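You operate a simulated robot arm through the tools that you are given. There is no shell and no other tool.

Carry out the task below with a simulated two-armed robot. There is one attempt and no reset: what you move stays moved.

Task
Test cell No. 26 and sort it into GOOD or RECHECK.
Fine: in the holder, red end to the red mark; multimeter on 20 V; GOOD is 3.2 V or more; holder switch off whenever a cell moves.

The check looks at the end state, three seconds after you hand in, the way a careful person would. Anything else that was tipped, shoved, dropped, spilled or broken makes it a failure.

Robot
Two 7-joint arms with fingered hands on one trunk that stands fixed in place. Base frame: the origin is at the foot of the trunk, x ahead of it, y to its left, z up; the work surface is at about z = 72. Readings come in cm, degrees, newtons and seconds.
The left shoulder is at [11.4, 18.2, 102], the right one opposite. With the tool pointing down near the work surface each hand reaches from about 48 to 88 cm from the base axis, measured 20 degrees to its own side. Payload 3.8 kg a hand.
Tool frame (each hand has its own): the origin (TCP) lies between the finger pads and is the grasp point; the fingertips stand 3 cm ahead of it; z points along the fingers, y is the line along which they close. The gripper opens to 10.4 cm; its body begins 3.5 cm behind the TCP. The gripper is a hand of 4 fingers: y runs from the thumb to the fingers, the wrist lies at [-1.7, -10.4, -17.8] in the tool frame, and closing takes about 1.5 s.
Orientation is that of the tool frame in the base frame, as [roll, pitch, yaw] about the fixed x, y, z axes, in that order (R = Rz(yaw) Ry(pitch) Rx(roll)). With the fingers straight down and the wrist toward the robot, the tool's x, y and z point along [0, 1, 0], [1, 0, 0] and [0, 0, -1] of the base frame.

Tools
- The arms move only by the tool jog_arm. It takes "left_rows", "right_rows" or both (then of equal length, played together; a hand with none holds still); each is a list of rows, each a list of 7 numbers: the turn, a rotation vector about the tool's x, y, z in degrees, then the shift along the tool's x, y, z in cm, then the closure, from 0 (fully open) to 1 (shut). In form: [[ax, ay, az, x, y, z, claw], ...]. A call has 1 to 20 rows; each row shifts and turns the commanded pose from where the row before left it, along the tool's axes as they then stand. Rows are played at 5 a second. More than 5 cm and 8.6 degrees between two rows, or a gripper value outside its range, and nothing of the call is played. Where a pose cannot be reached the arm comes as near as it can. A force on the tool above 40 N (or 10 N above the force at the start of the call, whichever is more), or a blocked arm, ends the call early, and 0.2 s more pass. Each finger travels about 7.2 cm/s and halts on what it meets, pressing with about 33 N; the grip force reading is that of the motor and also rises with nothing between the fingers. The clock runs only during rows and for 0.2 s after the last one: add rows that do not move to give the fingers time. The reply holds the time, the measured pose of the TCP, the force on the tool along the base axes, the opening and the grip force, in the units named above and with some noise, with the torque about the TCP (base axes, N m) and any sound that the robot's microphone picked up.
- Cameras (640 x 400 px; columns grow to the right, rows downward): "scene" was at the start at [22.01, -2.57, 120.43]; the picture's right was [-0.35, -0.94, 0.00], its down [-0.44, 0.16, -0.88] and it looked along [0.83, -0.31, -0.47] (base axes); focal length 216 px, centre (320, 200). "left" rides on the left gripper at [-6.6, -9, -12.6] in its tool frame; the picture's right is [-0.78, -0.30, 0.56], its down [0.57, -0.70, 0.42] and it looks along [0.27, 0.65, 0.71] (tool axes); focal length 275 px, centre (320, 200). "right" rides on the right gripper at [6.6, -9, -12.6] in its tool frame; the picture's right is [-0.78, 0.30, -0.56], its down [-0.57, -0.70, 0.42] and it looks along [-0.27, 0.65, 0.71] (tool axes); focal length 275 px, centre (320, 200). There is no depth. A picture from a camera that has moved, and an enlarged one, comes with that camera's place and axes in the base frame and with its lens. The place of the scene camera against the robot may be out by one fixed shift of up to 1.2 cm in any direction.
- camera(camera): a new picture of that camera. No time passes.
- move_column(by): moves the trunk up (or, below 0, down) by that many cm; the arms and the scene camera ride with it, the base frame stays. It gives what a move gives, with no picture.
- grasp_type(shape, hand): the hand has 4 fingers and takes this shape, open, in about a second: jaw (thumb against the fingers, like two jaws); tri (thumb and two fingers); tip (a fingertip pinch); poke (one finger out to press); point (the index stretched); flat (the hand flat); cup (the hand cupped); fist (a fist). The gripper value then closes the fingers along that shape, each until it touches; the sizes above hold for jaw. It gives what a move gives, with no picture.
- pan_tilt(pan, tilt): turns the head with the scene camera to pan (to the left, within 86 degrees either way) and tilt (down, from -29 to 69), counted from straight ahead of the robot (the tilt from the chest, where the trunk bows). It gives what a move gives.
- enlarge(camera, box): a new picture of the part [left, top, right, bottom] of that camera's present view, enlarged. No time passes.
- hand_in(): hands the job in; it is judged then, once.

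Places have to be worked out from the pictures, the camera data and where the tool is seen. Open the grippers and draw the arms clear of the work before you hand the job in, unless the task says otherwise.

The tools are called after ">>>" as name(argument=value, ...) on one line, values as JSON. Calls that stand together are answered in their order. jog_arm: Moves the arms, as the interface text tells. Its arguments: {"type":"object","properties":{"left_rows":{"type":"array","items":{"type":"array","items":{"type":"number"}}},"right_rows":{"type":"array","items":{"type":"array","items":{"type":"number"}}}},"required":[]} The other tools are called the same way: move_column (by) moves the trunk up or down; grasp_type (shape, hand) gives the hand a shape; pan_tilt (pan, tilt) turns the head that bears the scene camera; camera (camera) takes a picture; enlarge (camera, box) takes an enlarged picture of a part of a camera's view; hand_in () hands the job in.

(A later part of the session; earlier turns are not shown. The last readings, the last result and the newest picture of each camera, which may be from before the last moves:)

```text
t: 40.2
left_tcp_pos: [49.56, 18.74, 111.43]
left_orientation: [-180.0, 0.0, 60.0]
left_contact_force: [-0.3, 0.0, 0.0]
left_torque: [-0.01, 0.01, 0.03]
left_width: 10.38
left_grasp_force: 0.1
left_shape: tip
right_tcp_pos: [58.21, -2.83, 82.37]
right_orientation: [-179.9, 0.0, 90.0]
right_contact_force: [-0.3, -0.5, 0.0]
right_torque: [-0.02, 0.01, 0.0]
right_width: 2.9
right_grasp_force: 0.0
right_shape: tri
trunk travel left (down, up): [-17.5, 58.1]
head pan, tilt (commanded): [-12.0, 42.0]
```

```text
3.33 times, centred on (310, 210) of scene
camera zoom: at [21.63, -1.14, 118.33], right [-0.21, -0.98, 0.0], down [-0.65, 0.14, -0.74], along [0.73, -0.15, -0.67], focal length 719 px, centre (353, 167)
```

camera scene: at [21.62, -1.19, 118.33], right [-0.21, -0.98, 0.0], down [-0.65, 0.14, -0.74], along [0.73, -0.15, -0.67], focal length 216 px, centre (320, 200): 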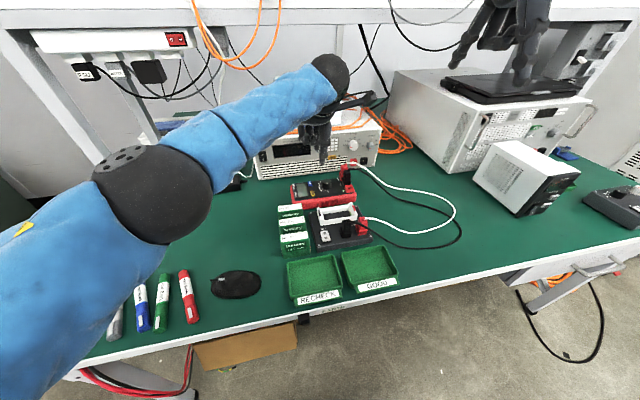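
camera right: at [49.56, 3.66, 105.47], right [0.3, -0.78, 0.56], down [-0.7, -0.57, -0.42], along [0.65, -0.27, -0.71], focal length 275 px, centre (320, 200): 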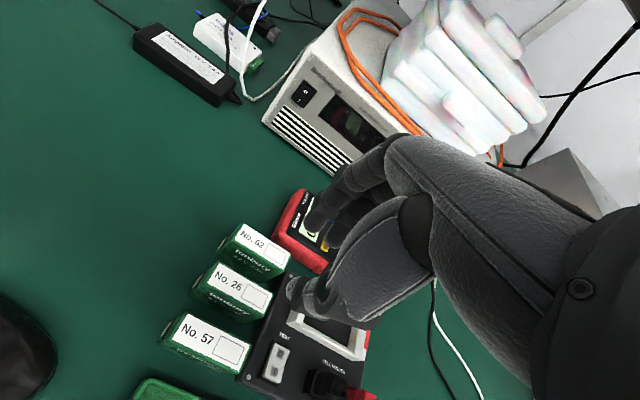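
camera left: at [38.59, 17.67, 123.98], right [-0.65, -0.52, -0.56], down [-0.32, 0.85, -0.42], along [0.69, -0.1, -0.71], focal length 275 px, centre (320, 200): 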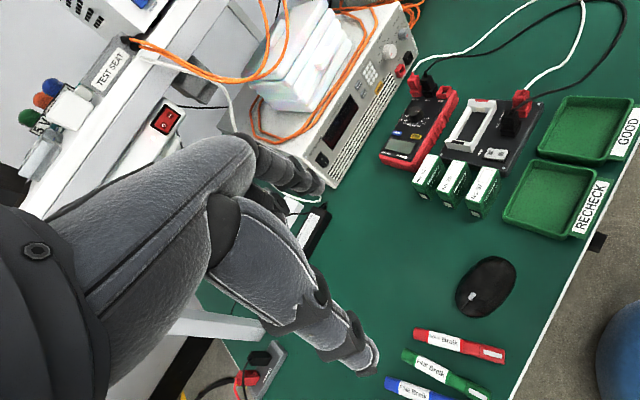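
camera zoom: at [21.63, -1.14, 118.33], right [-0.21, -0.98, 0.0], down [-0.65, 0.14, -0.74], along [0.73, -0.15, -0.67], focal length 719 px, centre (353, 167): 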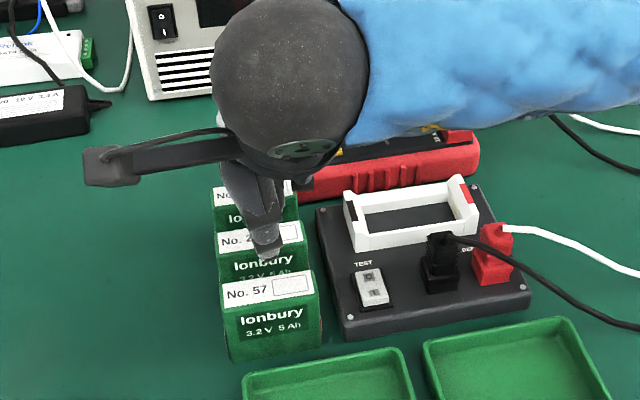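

Both fingertips line up with the middle of the gaps (index at x≈60.7 in 59.55–62.2, thumb at x≈56.1 in 54.6–57.45). I lower 1.5 cm and check the force and picture before going on.

>>> jog_arm(right_rows=[[0, 0, 0, 0, 0, 0.75, 0.725], [0, 0, 0, 0, 0, 0.75, 0.725], [0, 0, 0, 0, 0, 0, 0.725]])

>>> enlarge(camera="right", box=[170, 160, 400, 380])

>>> enlarge(camera="left", box=[430, 130, 530, 250])

```text
t: 41.0
left_tcp_pos: [49.65, 18.78, 111.39]
left_orientation: [180.0, 0.1, 60.0]
left_contact_force: [-0.1, 0.6, 0.1]
left_torque: [0.02, -0.03, -0.01]
left_width: 10.35
left_grasp_force: 0.0
left_shape: tip
right_tcp_pos: [58.12, -2.69, 81.02]
right_orientation: [-180.0, 0.1, 89.9]
right_contact_force: [1.0, -0.1, 0.6]
right_torque: [0.02, 0.0, -0.01]
right_width: 2.91
right_grasp_force: 0.0
right_shape: tri
trunk travel left (down, up): [-17.5, 58.1]
head pan, tilt (commanded): [-12.0, 42.0]
```

```text
1.82 times, centred on (285, 270) of right
camera zoom: at [49.24, 3.81, 93.48], right [0.3, -0.78, 0.56], down [-0.7, -0.57, -0.42], along [0.65, -0.27, -0.71], focal length 500 px, centre (384, 73)
```

zoom: 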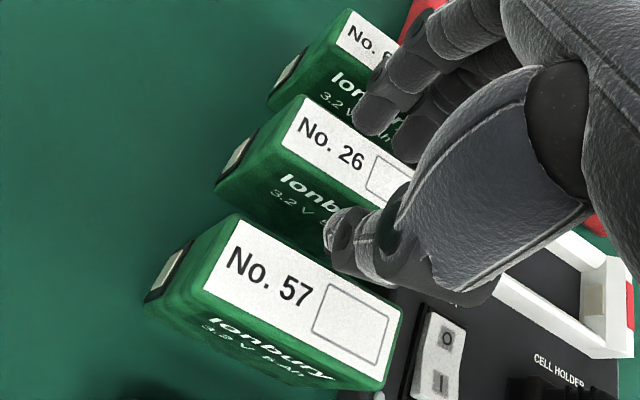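

```text
3.33 times, centred on (480, 190) of left
camera zoom: at [38.58, 17.64, 123.99], right [-0.64, -0.52, -0.56], down [-0.32, 0.85, -0.42], along [0.69, -0.09, -0.71], focal length 918 px, centre (-213, 233)
```

zoom: 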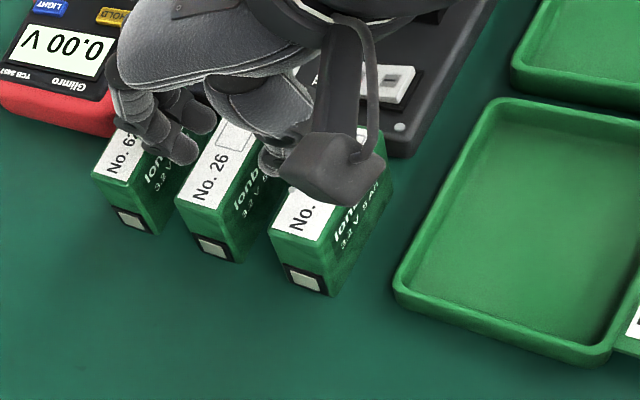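

No contact; the tips are entering the gaps. I go down another 1.5 cm.

>>> jog_arm(right_rows=[[0, 0, 0, 0, 0, 0.5, 0.725], [0, 0, 0, 0, 0, 0.5, 0.725], [0, 0, 0, 0, 0, 0.5, 0.725], [0, 0, 0, 0, 0, 0, 0.725]])

>>> enlarge(camera="right", box=[170, 160, 400, 380])

>>> enlarge(camera="left", box=[430, 130, 530, 250])

```text
t: 42.0
left_tcp_pos: [49.62, 18.85, 111.48]
left_orientation: [180.0, 0.0, 60.0]
left_contact_force: [0.8, 0.2, -0.3]
left_torque: [0.0, 0.01, -0.01]
left_width: 10.33
left_grasp_force: 0.1
left_shape: tip
right_tcp_pos: [58.36, -2.91, 79.62]
right_orientation: [179.9, -0.1, 89.9]
right_contact_force: [3.7, -0.2, 9.3]
right_torque: [0.01, 0.25, -0.03]
right_width: 2.78
right_grasp_force: 0.1
right_shape: tri
trunk travel left (down, up): [-17.5, 58.1]
head pan, tilt (commanded): [-12.0, 42.0]
```

```text
1.82 times, centred on (285, 270) of right
camera zoom: at [49.21, 3.78, 92.12], right [0.29, -0.78, 0.56], down [-0.7, -0.57, -0.43], along [0.65, -0.26, -0.71], focal length 500 px, centre (384, 73)
```

zoom: 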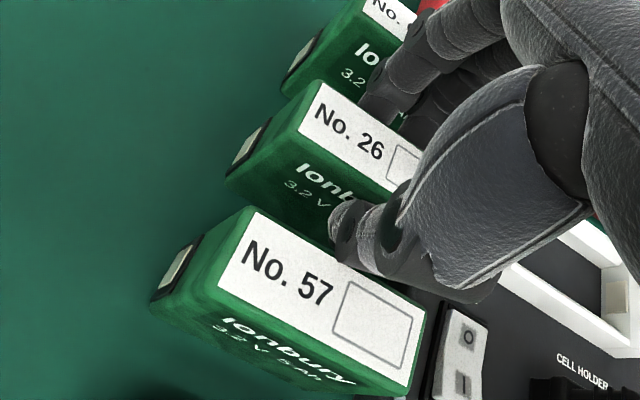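

```text
3.33 times, centred on (480, 190) of left
camera zoom: at [38.54, 17.64, 124.01], right [-0.64, -0.52, -0.56], down [-0.32, 0.85, -0.42], along [0.69, -0.09, -0.71], focal length 918 px, centre (-213, 233)
```

zoom: 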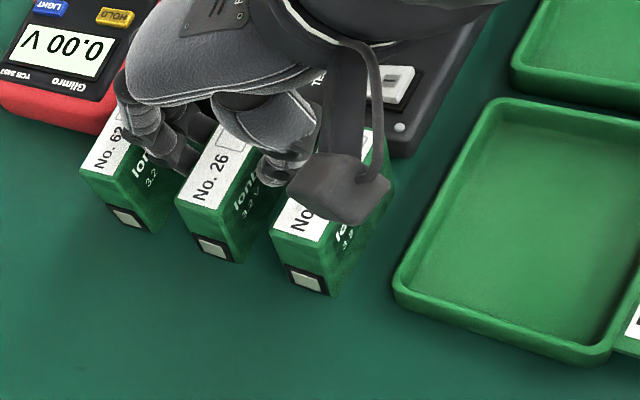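

A contact force of about 9 N appeared and cell 62 seems leaned slightly by the index finger. I back straight up 1.5 cm and look.

>>> jog_arm(right_rows=[[0, 0, 0, 0, 0, -0.5, 0.725], [0, 0, 0, 0, 0, -0.5, 0.725], [0, 0, 0, 0, 0, -0.5, 0.725], [0, 0, 0, 0, 0, -1.0, 0.725], [0, 0, 0, 0, 0, 0, 0.725]])

>>> enlarge(camera="right", box=[170, 160, 400, 380])

>>> enlarge(camera="left", box=[430, 130, 530, 250])

```text
t: 43.2
left_tcp_pos: [49.62, 18.92, 111.36]
left_orientation: [-180.0, 0.0, 60.1]
left_contact_force: [0.3, -0.3, 0.1]
left_torque: [0.01, 0.0, 0.01]
left_width: 10.38
left_grasp_force: 0.0
left_shape: tip
right_tcp_pos: [58.16, -2.89, 81.93]
right_orientation: [-179.9, 0.0, 90.0]
right_contact_force: [-0.1, 0.7, 0.7]
right_torque: [-0.02, -0.03, -0.02]
right_width: 2.86
right_grasp_force: 0.1
right_shape: tri
trunk travel left (down, up): [-17.5, 58.1]
head pan, tilt (commanded): [-12.0, 42.0]
```

```text
1.82 times, centred on (285, 270) of right
camera zoom: at [49.19, 3.77, 94.44], right [0.3, -0.78, 0.56], down [-0.7, -0.57, -0.42], along [0.65, -0.27, -0.71], focal length 500 px, centre (384, 73)
```

zoom: 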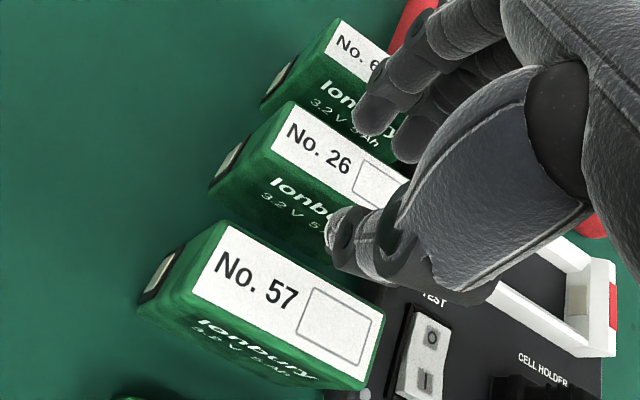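

```text
3.33 times, centred on (480, 190) of left
camera zoom: at [38.59, 17.64, 123.98], right [-0.64, -0.52, -0.56], down [-0.32, 0.85, -0.42], along [0.69, -0.09, -0.71], focal length 918 px, centre (-213, 233)
```

zoom: 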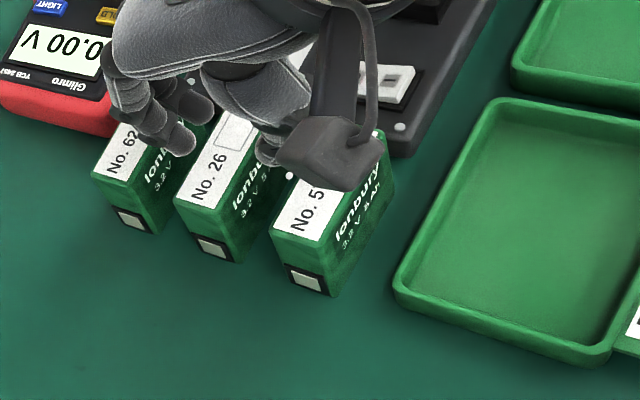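

Cell 62 settled back upright in its place. The index slopes outward above its tip, so I'll go only ~1.2 cm deep, narrow the opening there, then ease a little further before gripping.

>>> jog_arm(right_rows=[[0, 0, 0, 0, 0, 0.5, 0.725], [0, 0, 0, 0, 0, 0.5, 0.725], [0, 0, 0, 0, 0, 0.4, 0.725], [0, 0, 0, 0, 0, 0, 0.74], [0, 0, 0, 0, 0, 0, 0.755], [0, 0, 0, 0, 0, 0, 0.755]])

>>> enlarge(camera="left", box=[430, 130, 530, 250])

>>> enlarge(camera="right", box=[170, 160, 400, 380])

```text
t: 44.6
left_tcp_pos: [49.62, 18.83, 111.47]
left_orientation: [180.0, 0.0, 60.0]
left_contact_force: [0.1, -0.3, -0.2]
left_torque: [-0.03, 0.0, -0.02]
left_width: 10.37
left_grasp_force: 0.1
left_shape: tip
right_tcp_pos: [58.16, -2.89, 80.57]
right_orientation: [-179.9, 0.1, 90.1]
right_contact_force: [0.8, -0.2, 1.7]
right_torque: [-0.02, -0.05, -0.01]
right_width: 2.6
right_grasp_force: 0.1
right_shape: tri
trunk travel left (down, up): [-17.5, 58.1]
head pan, tilt (commanded): [-12.0, 42.0]
```

```text
3.33 times, centred on (480, 190) of left
camera zoom: at [38.57, 17.64, 123.99], right [-0.64, -0.52, -0.56], down [-0.32, 0.85, -0.42], along [0.69, -0.09, -0.71], focal length 918 px, centre (-213, 233)
```

zoom: 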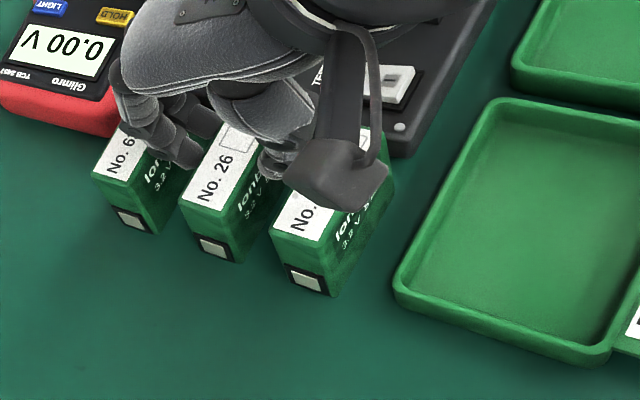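

```text
1.82 times, centred on (285, 270) of right
camera zoom: at [49.19, 3.78, 93.05], right [0.3, -0.78, 0.56], down [-0.7, -0.57, -0.42], along [0.65, -0.27, -0.71], focal length 500 px, centre (384, 73)
```

zoom: 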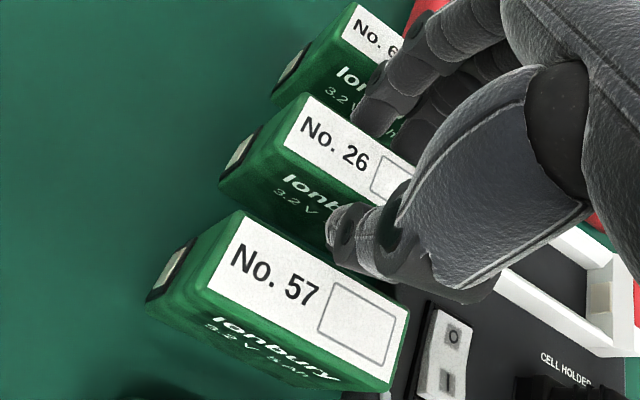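

Cell 26's top is touched lightly by the index. I shift 0.1 cm forward, ease down 0.3 cm more, then close the grip.

>>> jog_arm(right_rows=[[0, 0, 0, 0, 0.1, 0.3, 0.755], [0, 0, 0, 0, 0, 0, 0.77], [0, 0, 0, 0, 0, 0, 0.79], [0, 0, 0, 0, 0, 0, 0.81], [0, 0, 0, 0, 0, 0, 0.84], [0, 0, 0, 0, 0, 0, 0.84]])

>>> enlarge(camera="left", box=[430, 130, 530, 250])

>>> enlarge(camera="right", box=[170, 160, 400, 380])

```text
t: 46.0
left_tcp_pos: [49.53, 18.7, 111.36]
left_orientation: [-180.0, -0.1, 60.0]
left_contact_force: [-0.6, -0.9, 0.0]
left_torque: [-0.04, 0.02, -0.04]
left_width: 10.4
left_grasp_force: 0.0
left_shape: tip
right_tcp_pos: [58.19, -2.81, 80.11]
right_orientation: [-179.9, 0.0, 90.0]
right_contact_force: [-0.4, -0.3, 0.0]
right_torque: [-0.01, -0.01, -0.06]
right_width: 2.03
right_grasp_force: 32.7
right_shape: tri
trunk travel left (down, up): [-17.5, 58.1]
head pan, tilt (commanded): [-12.0, 42.0]
```

```text
3.33 times, centred on (480, 190) of left
camera zoom: at [38.59, 17.64, 123.98], right [-0.64, -0.52, -0.56], down [-0.32, 0.85, -0.42], along [0.69, -0.09, -0.71], focal length 918 px, centre (-213, 233)
```

zoom: 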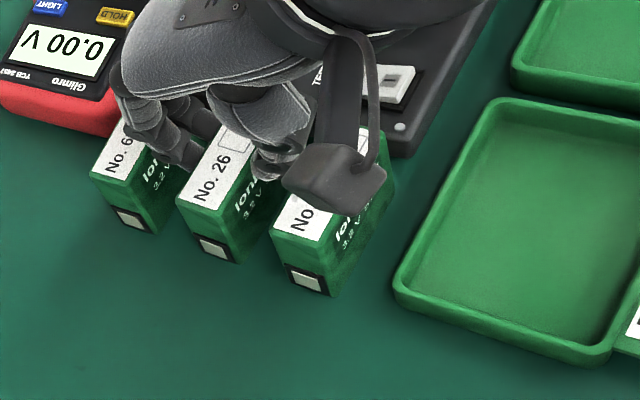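

```text
1.82 times, centred on (285, 270) of right
camera zoom: at [49.29, 3.77, 92.7], right [0.3, -0.78, 0.56], down [-0.7, -0.57, -0.42], along [0.65, -0.27, -0.71], focal length 500 px, centre (384, 73)
```

zoom: 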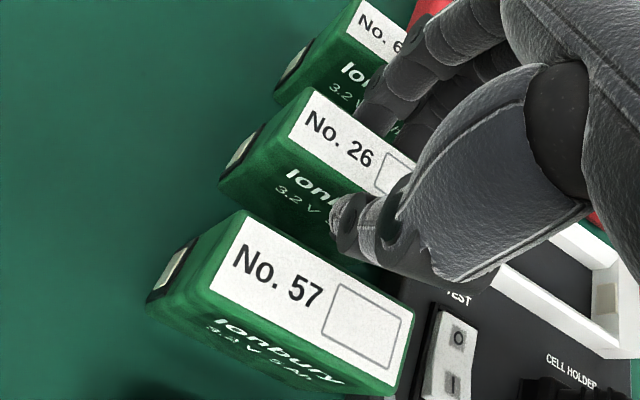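

Cell 26 is gripped (33 N, width 2.03). I lift straight up slowly and check the neighbours.

>>> jog_arm(right_rows=[[0, 0, 0, 0, 0, -0.3, 0.84], [0, 0, 0, 0, 0, -0.4, 0.84], [0, 0, 0, 0, 0, -0.5, 0.84], [0, 0, 0, 0, 0, -0.8, 0.84], [0, 0, 0, 0, 0, -1.5, 0.84], [0, 0, 0, 0, 0, -2, 0.84], [0, 0, 0, 0, 0, -2, 0.84], [0, 0, 0, 0, 0, -2, 0.84], [0, 0, 0, 0, 0, -1.5, 0.84], [0, 0, 0, 0, 0, 0, 0.84]])

>>> camera(camera="left")

>>> enlarge(camera="left", box=[400, 60, 560, 240])

>>> camera(camera="right")

>>> enlarge(camera="scene", box=[260, 120, 380, 270])

```text
t: 48.2
left_tcp_pos: [49.57, 18.77, 111.37]
left_orientation: [-179.9, -0.1, 60.0]
left_contact_force: [-0.4, 0.5, 0.6]
left_torque: [0.0, -0.01, 0.0]
left_width: 10.35
left_grasp_force: 0.1
left_shape: tip
right_tcp_pos: [58.24, -2.96, 91.29]
right_orientation: [-179.8, 0.0, 90.0]
right_contact_force: [-0.3, 0.7, -2.0]
right_torque: [-0.02, 0.01, 0.0]
right_width: 2.06
right_grasp_force: 32.8
right_shape: tri
trunk travel left (down, up): [-17.5, 58.1]
head pan, tilt (commanded): [-12.0, 42.0]
```

```text
taken
camera left: at [38.61, 17.64, 123.97], right [-0.64, -0.52, -0.56], down [-0.32, 0.85, -0.42], along [0.69, -0.09, -0.71], focal length 275 px, centre (320, 200)
```

left: 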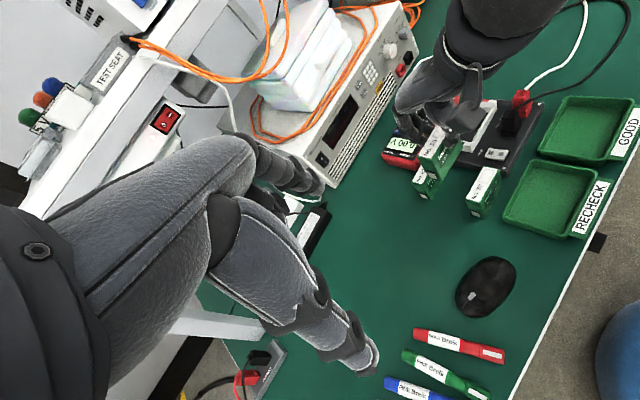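

```text
2.22 times, centred on (480, 150) of left
camera zoom: at [38.61, 17.64, 123.97], right [-0.64, -0.52, -0.56], down [-0.32, 0.85, -0.42], along [0.69, -0.09, -0.71], focal length 612 px, centre (-36, 311)
```

zoom: 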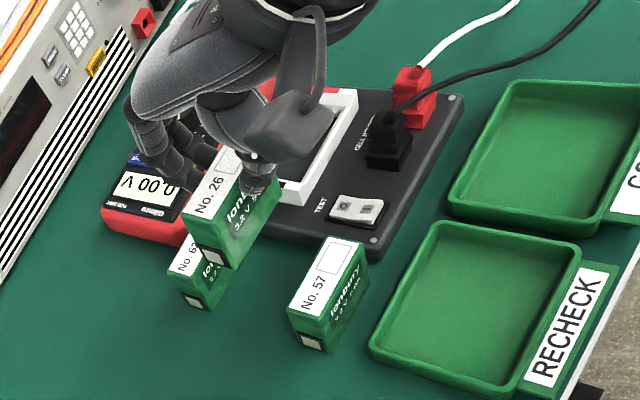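

```text
taken
camera right: at [49.33, 3.81, 103.79], right [0.3, -0.78, 0.56], down [-0.7, -0.57, -0.42], along [0.65, -0.27, -0.71], focal length 275 px, centre (320, 200)
```

right: 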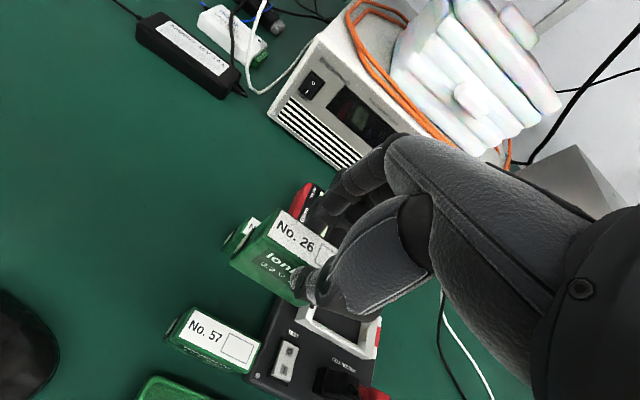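

```text
2.67 times, centred on (320, 195) of scene
camera zoom: at [21.67, -1.14, 118.32], right [-0.21, -0.98, 0.0], down [-0.65, 0.14, -0.74], along [0.73, -0.15, -0.67], focal length 575 px, centre (320, 213)
```

zoom: 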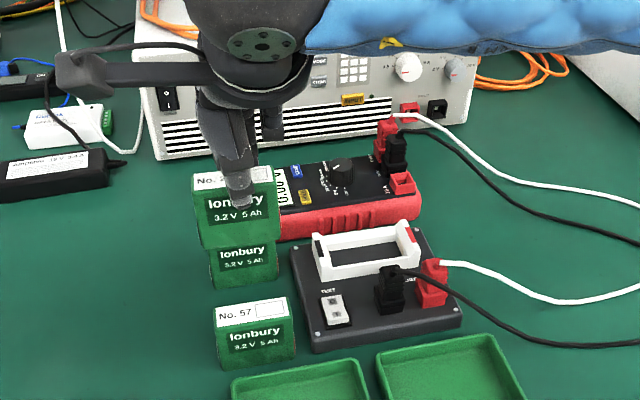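

Cell 26 is lifted clear and cells 62 and 57 stand where they were. I zoom in to measure how the cell sits in the hand (offset and tilt).

>>> enlarge(camera="right", box=[210, 170, 370, 330])

>>> enlarge(camera="left", box=[400, 110, 480, 210])

>>> enlarge(camera="scene", box=[280, 170, 340, 250])

```text
2.50 times, centred on (290, 250) of right
camera zoom: at [49.33, 3.81, 103.79], right [0.3, -0.78, 0.56], down [-0.7, -0.57, -0.42], along [0.65, -0.27, -0.71], focal length 688 px, centre (395, 75)
```

zoom: 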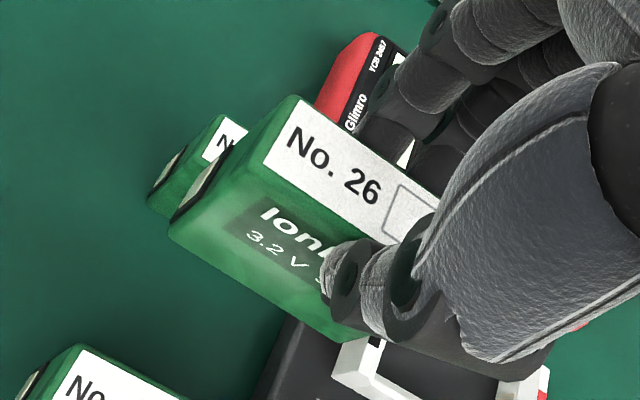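

```text
4.00 times, centred on (440, 160) of left
camera zoom: at [38.61, 17.64, 123.97], right [-0.64, -0.52, -0.56], down [-0.32, 0.85, -0.42], along [0.69, -0.09, -0.71], focal length 1101 px, centre (-160, 360)
```

zoom: 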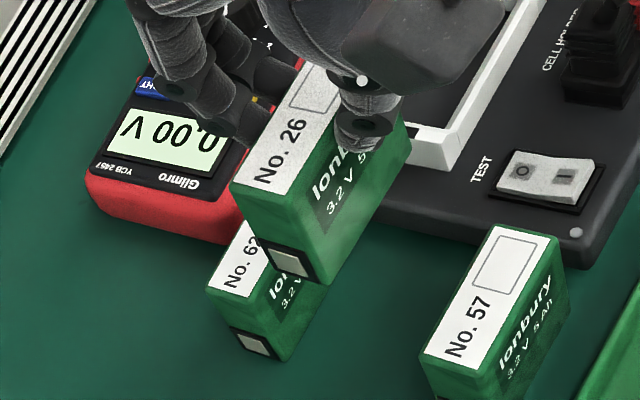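

```text
5.00 times, centred on (310, 210) of scene
camera zoom: at [21.67, -1.14, 118.32], right [-0.21, -0.98, 0.0], down [-0.65, 0.14, -0.74], along [0.73, -0.15, -0.67], focal length 1078 px, centre (370, 150)
```

zoom: 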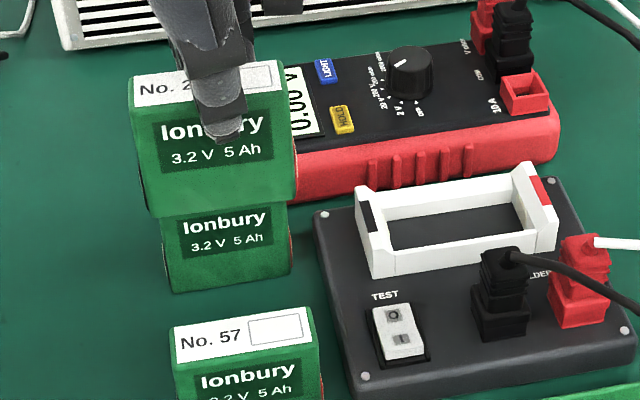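

I zoom in on the held cell's left end to be sure about its tilt.

>>> enlarge(camera="left", box=[410, 135, 460, 195])

>>> enlarge(camera="right", box=[220, 195, 300, 285])

```text
6.67 times, centred on (435, 165) of left
camera zoom: at [38.61, 17.64, 123.97], right [-0.64, -0.52, -0.56], down [-0.32, 0.85, -0.42], along [0.69, -0.09, -0.71], focal length 1835 px, centre (-447, 433)
```

zoom: 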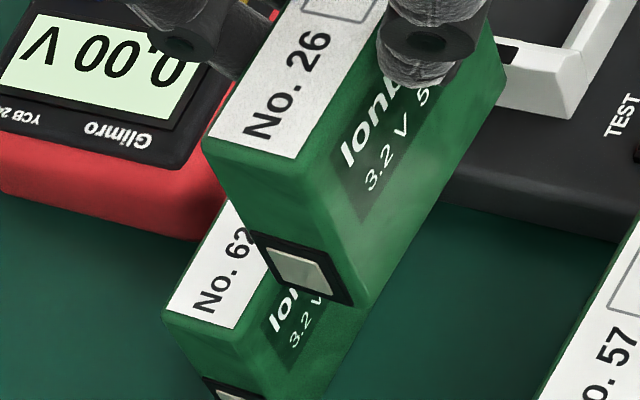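

```text
4.44 times, centred on (260, 240) of right
camera zoom: at [49.33, 3.81, 103.79], right [0.3, -0.78, 0.56], down [-0.7, -0.57, -0.42], along [0.65, -0.27, -0.71], focal length 1224 px, centre (587, 22)
```

zoom: 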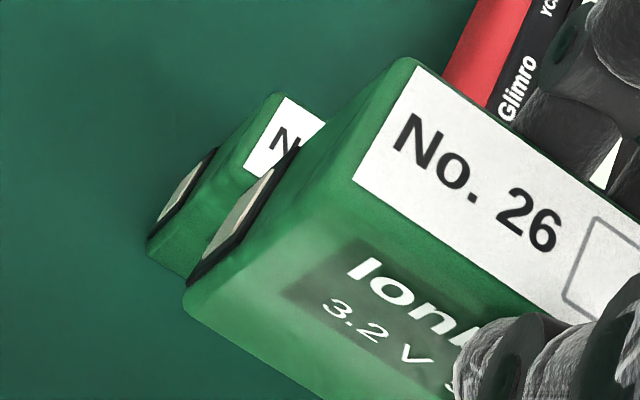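

The cell hangs vertical, its centre about (+0.1, +0.4) from the TCP. I carry it over to hover above the holder frame.

>>> jog_arm(right_rows=[[0, 0, 0, -3.15, 0.7, -0.2, 0.84], [0, 0, 0, -3.15, 0.7, -0.2, 0.84], [0, 0, 0, -3.15, 0.7, -0.2, 0.84], [0, 0, 0, -3.15, 0.7, -0.2, 0.84], [0, 0, 0, 0, 0, 0, 0.84], [0, 0, 0, 0, 0, 0, 0.84]])

>>> enlarge(camera="right", box=[190, 160, 400, 390])

>>> enlarge(camera="left", box=[400, 60, 560, 210])

>>> enlarge(camera="scene", box=[280, 140, 400, 270])

```text
t: 49.6
left_tcp_pos: [49.73, 18.73, 111.35]
left_orientation: [-179.9, 0.0, 59.9]
left_contact_force: [-0.1, 0.4, 0.3]
left_torque: [-0.04, -0.02, -0.05]
left_width: 10.35
left_grasp_force: 0.0
left_shape: tip
right_tcp_pos: [61.08, -15.47, 92.1]
right_orientation: [-180.0, 0.1, 90.1]
right_contact_force: [-0.4, 0.4, -2.3]
right_torque: [-0.02, 0.0, 0.02]
right_width: 2.04
right_grasp_force: 32.2
right_shape: tri
trunk travel left (down, up): [-17.5, 58.1]
head pan, tilt (commanded): [-12.0, 42.0]
```

```text
1.74 times, centred on (295, 275) of right
camera zoom: at [52.12, -8.89, 104.56], right [0.3, -0.78, 0.56], down [-0.7, -0.57, -0.42], along [0.65, -0.27, -0.71], focal length 479 px, centre (364, 70)
```

zoom: 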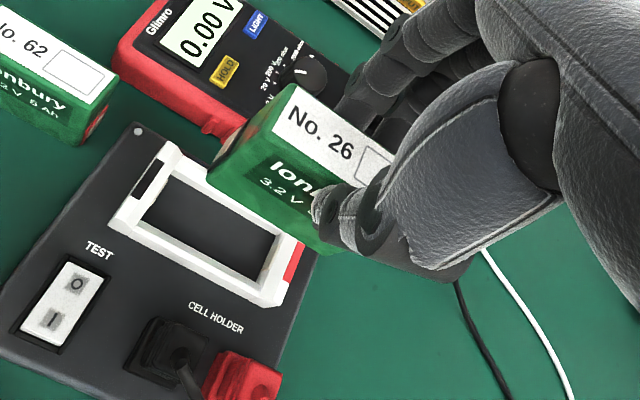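

```text
2.67 times, centred on (480, 135) of left
camera zoom: at [38.61, 17.62, 123.98], right [-0.64, -0.52, -0.56], down [-0.32, 0.85, -0.42], along [0.69, -0.09, -0.71], focal length 734 px, centre (-107, 373)
```

zoom: 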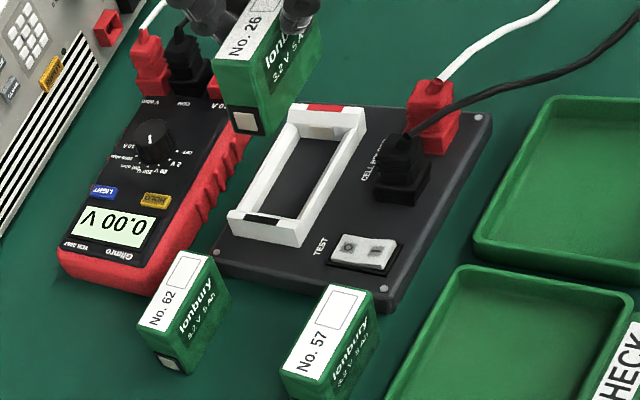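

```text
3.08 times, centred on (340, 205) of scene
camera zoom: at [21.66, -1.15, 118.32], right [-0.21, -0.98, 0.0], down [-0.65, 0.14, -0.74], along [0.73, -0.15, -0.67], focal length 663 px, centre (258, 185)
```

zoom: 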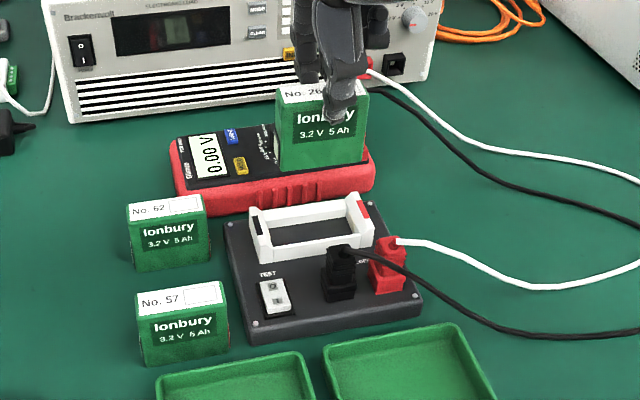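

The cell's centre is now over about (61.2, −15.05), matching the frame. I lower until the cell's bottom is just above the frame and inspect.

>>> jog_arm(right_rows=[[0, 0, 0, 0, 0, 1.9, 0.84], [0, 0, 0, 0, 0, 1.9, 0.84], [0, 0, 0, 0, 0, 1.9, 0.84], [0, 0, 0, 0, 0, 0, 0.84]])

>>> enlarge(camera="right", box=[190, 190, 350, 350])

>>> enlarge(camera="left", box=[430, 70, 510, 170])

>>> enlarge(camera="scene", box=[310, 170, 380, 260])

```text
t: 50.6
left_tcp_pos: [49.62, 18.81, 111.46]
left_orientation: [-180.0, 0.0, 60.1]
left_contact_force: [-0.5, -0.2, 0.0]
left_torque: [-0.02, -0.01, 0.0]
left_width: 10.39
left_grasp_force: 0.1
left_shape: tip
right_tcp_pos: [61.09, -15.51, 86.28]
right_orientation: [-179.9, 0.1, 89.9]
right_contact_force: [-1.4, -0.3, -3.0]
right_torque: [-0.04, 0.01, 0.02]
right_width: 2.06
right_grasp_force: 33.0
right_shape: tri
trunk travel left (down, up): [-17.5, 58.1]
head pan, tilt (commanded): [-12.0, 42.0]
```

```text
2.50 times, centred on (270, 270) of right
camera zoom: at [52.1, -8.84, 98.83], right [0.3, -0.78, 0.56], down [-0.7, -0.57, -0.42], along [0.65, -0.26, -0.71], focal length 688 px, centre (445, 25)
```

zoom: 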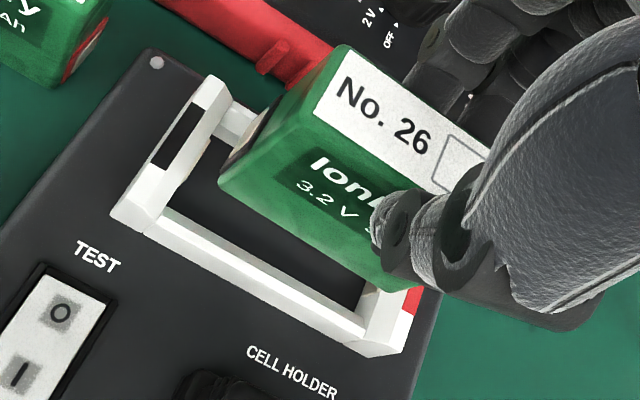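

```text
4.00 times, centred on (470, 120) of left
camera zoom: at [38.59, 17.63, 123.99], right [-0.64, -0.52, -0.56], down [-0.32, 0.85, -0.42], along [0.69, -0.09, -0.71], focal length 1101 px, centre (-280, 520)
```

zoom: 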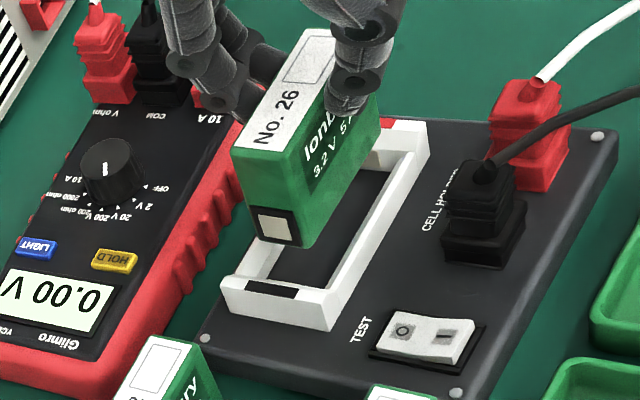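

```text
4.44 times, centred on (345, 215) of scene
camera zoom: at [21.66, -1.15, 118.33], right [-0.21, -0.98, 0.0], down [-0.65, 0.14, -0.74], along [0.73, -0.15, -0.67], focal length 958 px, centre (209, 133)
```

zoom: 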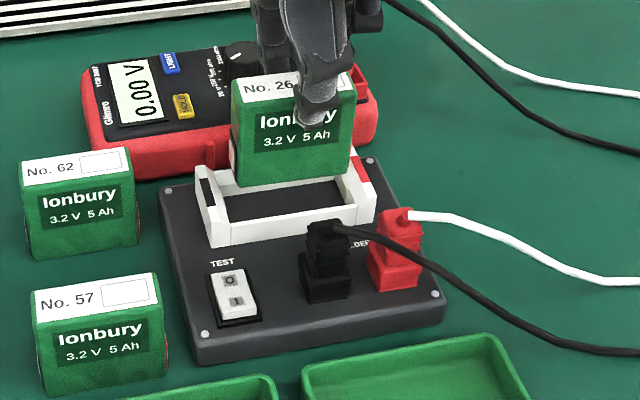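

Seen from both wrist cameras, the cell's left end is at y≈−11.9 while the frame centre is about (61.15, −14.85), so I shift 0.3 cm left and 0.15 cm back, then lower into the frame carefully.

>>> jog_arm(right_rows=[[0, 0, 0, 0.3, -0.15, 0, 0.84], [0, 0, 0, 0, 0, 0.5, 0.84], [0, 0, 0, 0, 0, 0.5, 0.84], [0, 0, 0, 0, 0, 0.4, 0.84], [0, 0, 0, 0, 0, 0, 0.84]])

>>> enlarge(camera="right", box=[190, 190, 350, 350])

>>> enlarge(camera="left", box=[430, 70, 510, 170])

>>> enlarge(camera="scene", box=[310, 170, 380, 260])

```text
t: 51.8
left_tcp_pos: [49.65, 18.73, 111.49]
left_orientation: [180.0, -0.1, 60.0]
left_contact_force: [-0.6, -0.5, 0.4]
left_torque: [0.02, 0.0, 0.0]
left_width: 10.39
left_grasp_force: 0.1
left_shape: tip
right_tcp_pos: [60.92, -15.19, 84.95]
right_orientation: [-179.9, 0.0, 90.0]
right_contact_force: [0.0, -0.2, -2.5]
right_torque: [-0.02, 0.01, 0.0]
right_width: 2.06
right_grasp_force: 33.2
right_shape: tri
trunk travel left (down, up): [-17.5, 58.1]
head pan, tilt (commanded): [-12.0, 42.0]
```

```text
2.50 times, centred on (270, 270) of right
camera zoom: at [51.99, -8.54, 97.44], right [0.3, -0.78, 0.56], down [-0.7, -0.57, -0.42], along [0.65, -0.26, -0.71], focal length 688 px, centre (445, 25)
```

zoom: 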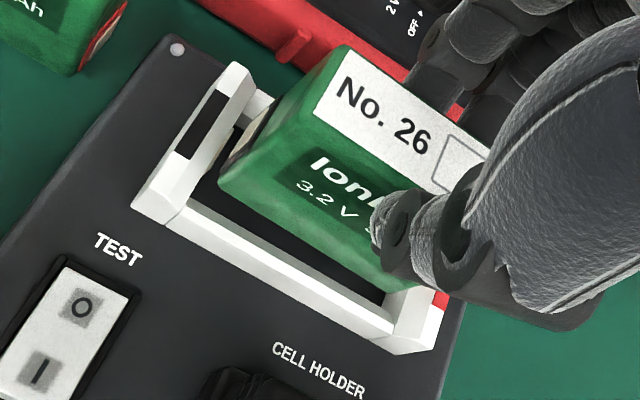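

```text
4.00 times, centred on (470, 120) of left
camera zoom: at [38.6, 17.63, 123.98], right [-0.64, -0.52, -0.56], down [-0.32, 0.85, -0.42], along [0.69, -0.09, -0.71], focal length 1101 px, centre (-280, 520)
```

zoom: 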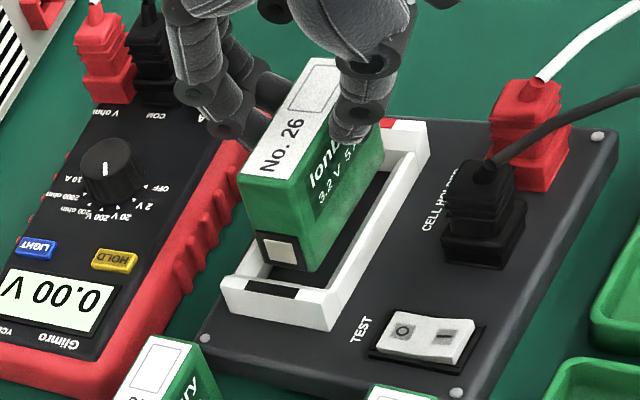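

```text
4.44 times, centred on (345, 215) of scene
camera zoom: at [21.67, -1.15, 118.32], right [-0.21, -0.98, 0.0], down [-0.65, 0.14, -0.74], along [0.73, -0.15, -0.67], focal length 958 px, centre (209, 133)
```

zoom: 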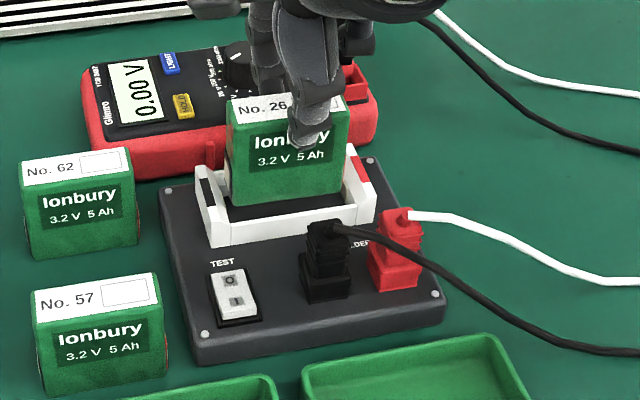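

Well aligned, no contact. I continue lowering in small steps toward the frame's floor.

>>> jog_arm(right_rows=[[0, 0, 0, 0, 0, 0.4, 0.84], [0, 0, 0, 0, 0, 0.4, 0.84], [0, 0, 0, 0, 0, 0.4, 0.84], [0, 0, 0, 0, 0, 0.4, 0.84], [0, 0, 0, 0, 0, 0.3, 0.84], [0, 0, 0, 0, 0, 0, 0.84]])

>>> enlarge(camera="left", box=[430, 70, 510, 170])

>>> enlarge(camera="scene", box=[310, 170, 380, 260])

```text
t: 53.2
left_tcp_pos: [49.62, 18.73, 111.36]
left_orientation: [180.0, 0.0, 59.9]
left_contact_force: [1.2, 0.5, 0.0]
left_torque: [0.0, -0.01, 0.02]
left_width: 10.38
left_grasp_force: 0.1
left_shape: tip
right_tcp_pos: [60.9, -15.22, 82.84]
right_orientation: [-179.9, -0.1, 90.1]
right_contact_force: [-0.4, -0.1, -2.5]
right_torque: [-0.02, 0.01, 0.02]
right_width: 1.99
right_grasp_force: 33.3
right_shape: tri
trunk travel left (down, up): [-17.5, 58.1]
head pan, tilt (commanded): [-12.0, 42.0]
```

```text
4.00 times, centred on (470, 120) of left
camera zoom: at [38.61, 17.63, 123.98], right [-0.64, -0.52, -0.56], down [-0.32, 0.85, -0.42], along [0.69, -0.09, -0.71], focal length 1101 px, centre (-280, 520)
```

zoom: 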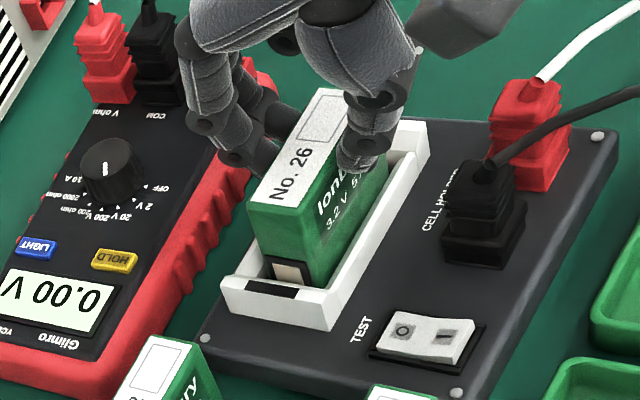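

```text
4.44 times, centred on (345, 215) of scene
camera zoom: at [21.67, -1.15, 118.32], right [-0.21, -0.98, 0.0], down [-0.65, 0.14, -0.74], along [0.73, -0.15, -0.67], focal length 958 px, centre (209, 133)
```

zoom: 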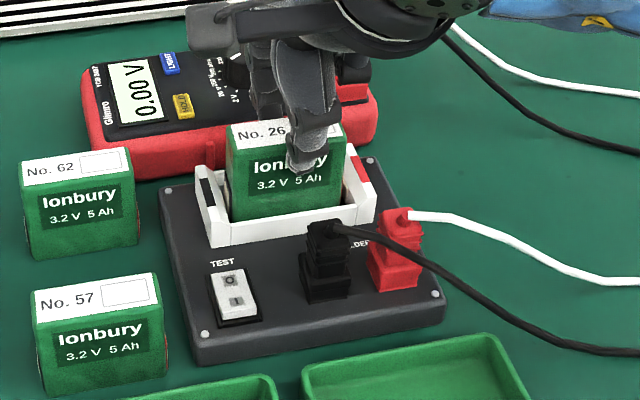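

Still hanging free (the −2.5 N is the cell's weight). I lower in 0.15 cm steps until the floor takes the weight.

>>> jog_arm(right_rows=[[0, 0, 0, 0, 0, 0.15, 0.84], [0, 0, 0, 0, 0, 0.15, 0.84], [0, 0, 0, 0, 0, 0, 0.84]])

```text
t: 54.0
left_tcp_pos: [49.51, 18.9, 111.54]
left_orientation: [180.0, 0.0, 60.0]
left_contact_force: [-0.2, -0.4, 0.2]
left_torque: [-0.02, -0.01, 0.01]
left_width: 10.37
left_grasp_force: 0.0
left_shape: tip
right_tcp_pos: [60.95, -15.24, 82.8]
right_orientation: [180.0, 0.0, 90.0]
right_contact_force: [0.6, -0.7, -1.0]
right_torque: [-0.03, -0.02, -0.03]
right_width: 2.04
right_grasp_force: 32.9
right_shape: tri
trunk travel left (down, up): [-17.5, 58.1]
head pan, tilt (commanded): [-12.0, 42.0]
```

The load is starting to come off (−1.0 N). One more small step down.

>>> jog_arm(right_rows=[[0, 0, 0, 0, 0, 0.12, 0.84], [0, 0, 0, 0, 0, 0, 0.84]])

>>> enlarge(camera="left", box=[430, 70, 510, 170])

>>> enlarge(camera="right", box=[190, 190, 350, 350])

```text
t: 54.6
left_tcp_pos: [49.55, 18.87, 111.41]
left_orientation: [180.0, 0.0, 60.0]
left_contact_force: [-0.3, 0.7, -0.1]
left_torque: [-0.01, 0.02, -0.02]
left_width: 10.36
left_grasp_force: 0.0
left_shape: tip
right_tcp_pos: [60.97, -15.18, 82.75]
right_orientation: [179.8, -0.1, 90.1]
right_contact_force: [0.7, -0.7, 4.4]
right_torque: [0.02, -0.01, 0.01]
right_width: 2.02
right_grasp_force: 33.4
right_shape: tri
trunk travel left (down, up): [-17.5, 58.1]
head pan, tilt (commanded): [-12.0, 42.0]
```

```text
4.00 times, centred on (470, 120) of left
camera zoom: at [38.55, 17.64, 124.0], right [-0.64, -0.52, -0.56], down [-0.32, 0.85, -0.42], along [0.69, -0.09, -0.71], focal length 1101 px, centre (-280, 520)
```

zoom: 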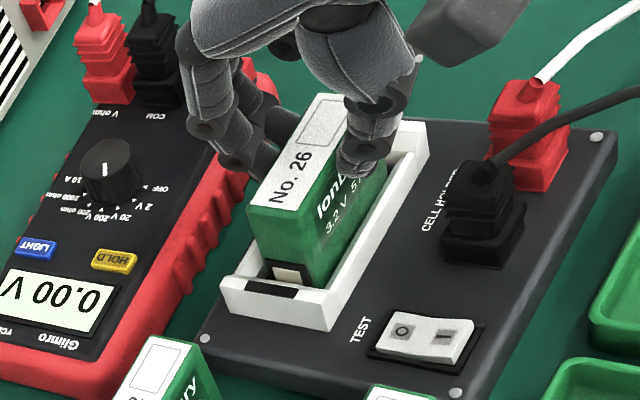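

```text
2.50 times, centred on (270, 270) of right
camera zoom: at [51.96, -8.53, 95.23], right [0.29, -0.78, 0.56], down [-0.7, -0.57, -0.43], along [0.65, -0.26, -0.71], focal length 688 px, centre (445, 25)
```

zoom: 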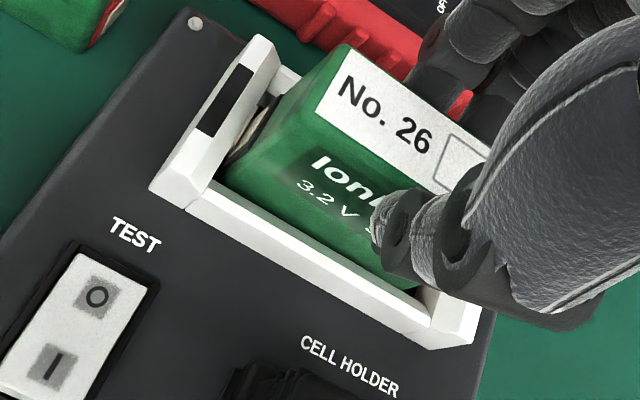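

The cell rests on the floor (force +4.4 N). I open the fingers gently and lift off.

>>> jog_arm(right_rows=[[0, 0, 0, 0, 0, 0, 0.8], [0, 0, 0, 0, 0, 0, 0.76], [0, 0, 0, 0, 0, 0, 0.72], [0, 0, 0, 0, 0, 0, 0.68], [0, 0, 0, 0, 0, 0, 0.66], [0, 0, 0, 0, 0, 0, 0.66]])

>>> enlarge(camera="left", box=[430, 70, 510, 170])

```text
t: 56.0
left_tcp_pos: [49.57, 18.77, 111.41]
left_orientation: [-180.0, 0.0, 60.1]
left_contact_force: [-0.7, -0.5, -0.3]
left_torque: [-0.02, -0.01, 0.01]
left_width: 10.36
left_grasp_force: 0.1
left_shape: tip
right_tcp_pos: [60.9, -15.19, 82.61]
right_orientation: [-179.9, 0.0, 90.1]
right_contact_force: [0.6, 0.9, 0.9]
right_torque: [0.0, -0.01, 0.0]
right_width: 3.46
right_grasp_force: 0.0
right_shape: tri
trunk travel left (down, up): [-17.5, 58.1]
head pan, tilt (commanded): [-12.0, 42.0]
```

```text
4.00 times, centred on (470, 120) of left
camera zoom: at [38.58, 17.64, 123.98], right [-0.64, -0.52, -0.56], down [-0.32, 0.85, -0.42], along [0.69, -0.09, -0.71], focal length 1101 px, centre (-280, 520)
```

zoom: 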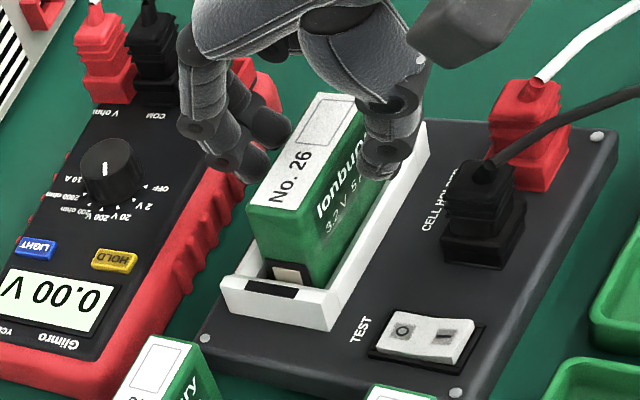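

Released cleanly; the cell stands seated in the frame. I lift the hand off and change it to the poke shape for the rocker switch.

>>> jog_arm(right_rows=[[0, 0, 0, 0, 0, -1.0, 0.66], [0, 0, 0, 0, 0, -1.5, 0.66], [0, 0, 0, 0, 0, -2.5, 0.66], [0, 0, 0, 0, 0, -3, 0.6], [0, 0, 0, 0, 0, -3, 0.4]])

>>> grasp_type(hand="right", shape="poke")

>>> jog_arm(right_rows=[[0, 0, 0, 0.5, -3.2, 0, 0], [0, 0, 0, 0.5, -3.2, 0, 0], [0, 0, 0, 0, 0, 0, 0]])

>>> camera(camera="right")

>>> enlarge(camera="left", box=[410, 50, 570, 200])

>>> enlarge(camera="scene", box=[280, 120, 400, 270])

```text
t: 57.2
left_tcp_pos: [49.74, 18.96, 111.52]
left_orientation: [-180.0, 0.0, 60.0]
left_contact_force: [0.0, 0.6, -0.5]
left_torque: [-0.01, 0.02, 0.02]
left_width: 10.36
left_grasp_force: 0.1
left_shape: tip
right_tcp_pos: [60.87, -15.09, 93.57]
right_orientation: [180.0, 0.1, 89.9]
right_contact_force: [0.1, 0.2, 0.5]
right_torque: [0.0, 0.0, 0.02]
right_width: 6.21
right_grasp_force: 0.1
right_shape: tri
trunk travel left (down, up): [-17.5, 58.1]
head pan, tilt (commanded): [-12.0, 42.0]
```

```text
t: 58.1
left_tcp_pos: [49.54, 18.75, 111.37]
left_orientation: [180.0, 0.0, 60.1]
left_contact_force: [-0.3, 0.1, 0.0]
left_torque: [0.0, 0.0, 0.02]
left_width: 10.36
left_grasp_force: 0.2
left_shape: tip
right_tcp_pos: [60.86, -15.17, 93.46]
right_orientation: [-179.9, 0.0, 89.9]
right_contact_force: [0.3, -0.3, 0.2]
right_torque: [-0.02, 0.0, -0.01]
right_width: 0.0
right_grasp_force: 0.0
right_shape: poke
trunk travel left (down, up): [-17.5, 58.1]
head pan, tilt (commanded): [-12.0, 42.0]
```

```text
t: 58.9
left_tcp_pos: [49.65, 18.8, 111.54]
left_orientation: [180.0, 0.0, 60.0]
left_contact_force: [0.5, -0.3, -0.8]
left_torque: [-0.02, -0.03, 0.0]
left_width: 10.36
left_grasp_force: 0.1
left_shape: tip
right_tcp_pos: [54.58, -14.11, 93.57]
right_orientation: [-179.9, 0.0, 90.0]
right_contact_force: [-0.6, 0.3, -0.5]
right_torque: [-0.01, -0.01, 0.0]
right_width: 0.0
right_grasp_force: 0.0
right_shape: poke
trunk travel left (down, up): [-17.5, 58.1]
head pan, tilt (commanded): [-12.0, 42.0]
```

```text
taken
camera right: at [45.6, -7.49, 106.17], right [0.3, -0.78, 0.56], down [-0.7, -0.57, -0.42], along [0.65, -0.27, -0.71], focal length 275 px, centre (320, 200)
```

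right: 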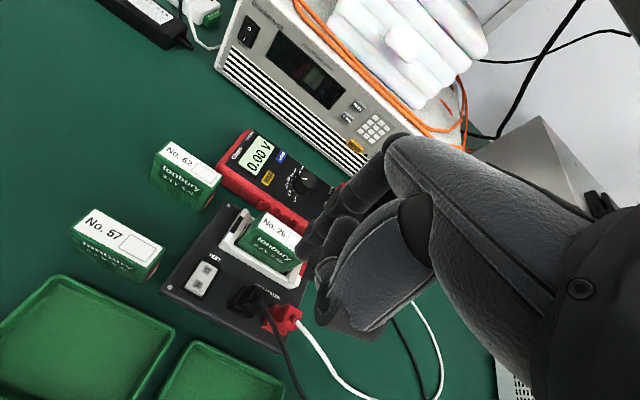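

```text
2.67 times, centred on (490, 125) of left
camera zoom: at [38.59, 17.64, 123.98], right [-0.64, -0.52, -0.56], down [-0.32, 0.85, -0.42], along [0.69, -0.09, -0.71], focal length 734 px, centre (-133, 400)
```

zoom: 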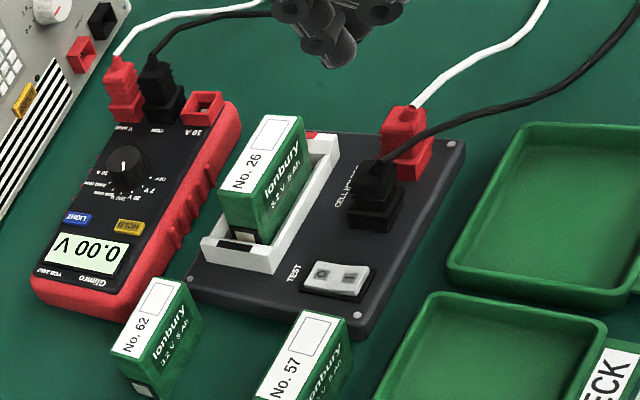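

```text
2.67 times, centred on (340, 195) of scene
camera zoom: at [21.65, -1.14, 118.32], right [-0.21, -0.98, 0.0], down [-0.65, 0.14, -0.74], along [0.73, -0.15, -0.67], focal length 575 px, centre (267, 213)
```

zoom: 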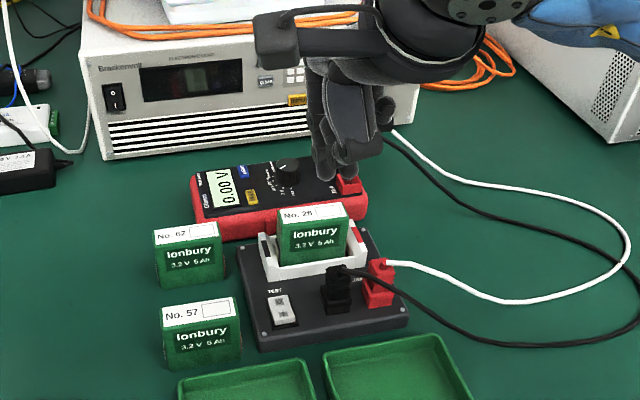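

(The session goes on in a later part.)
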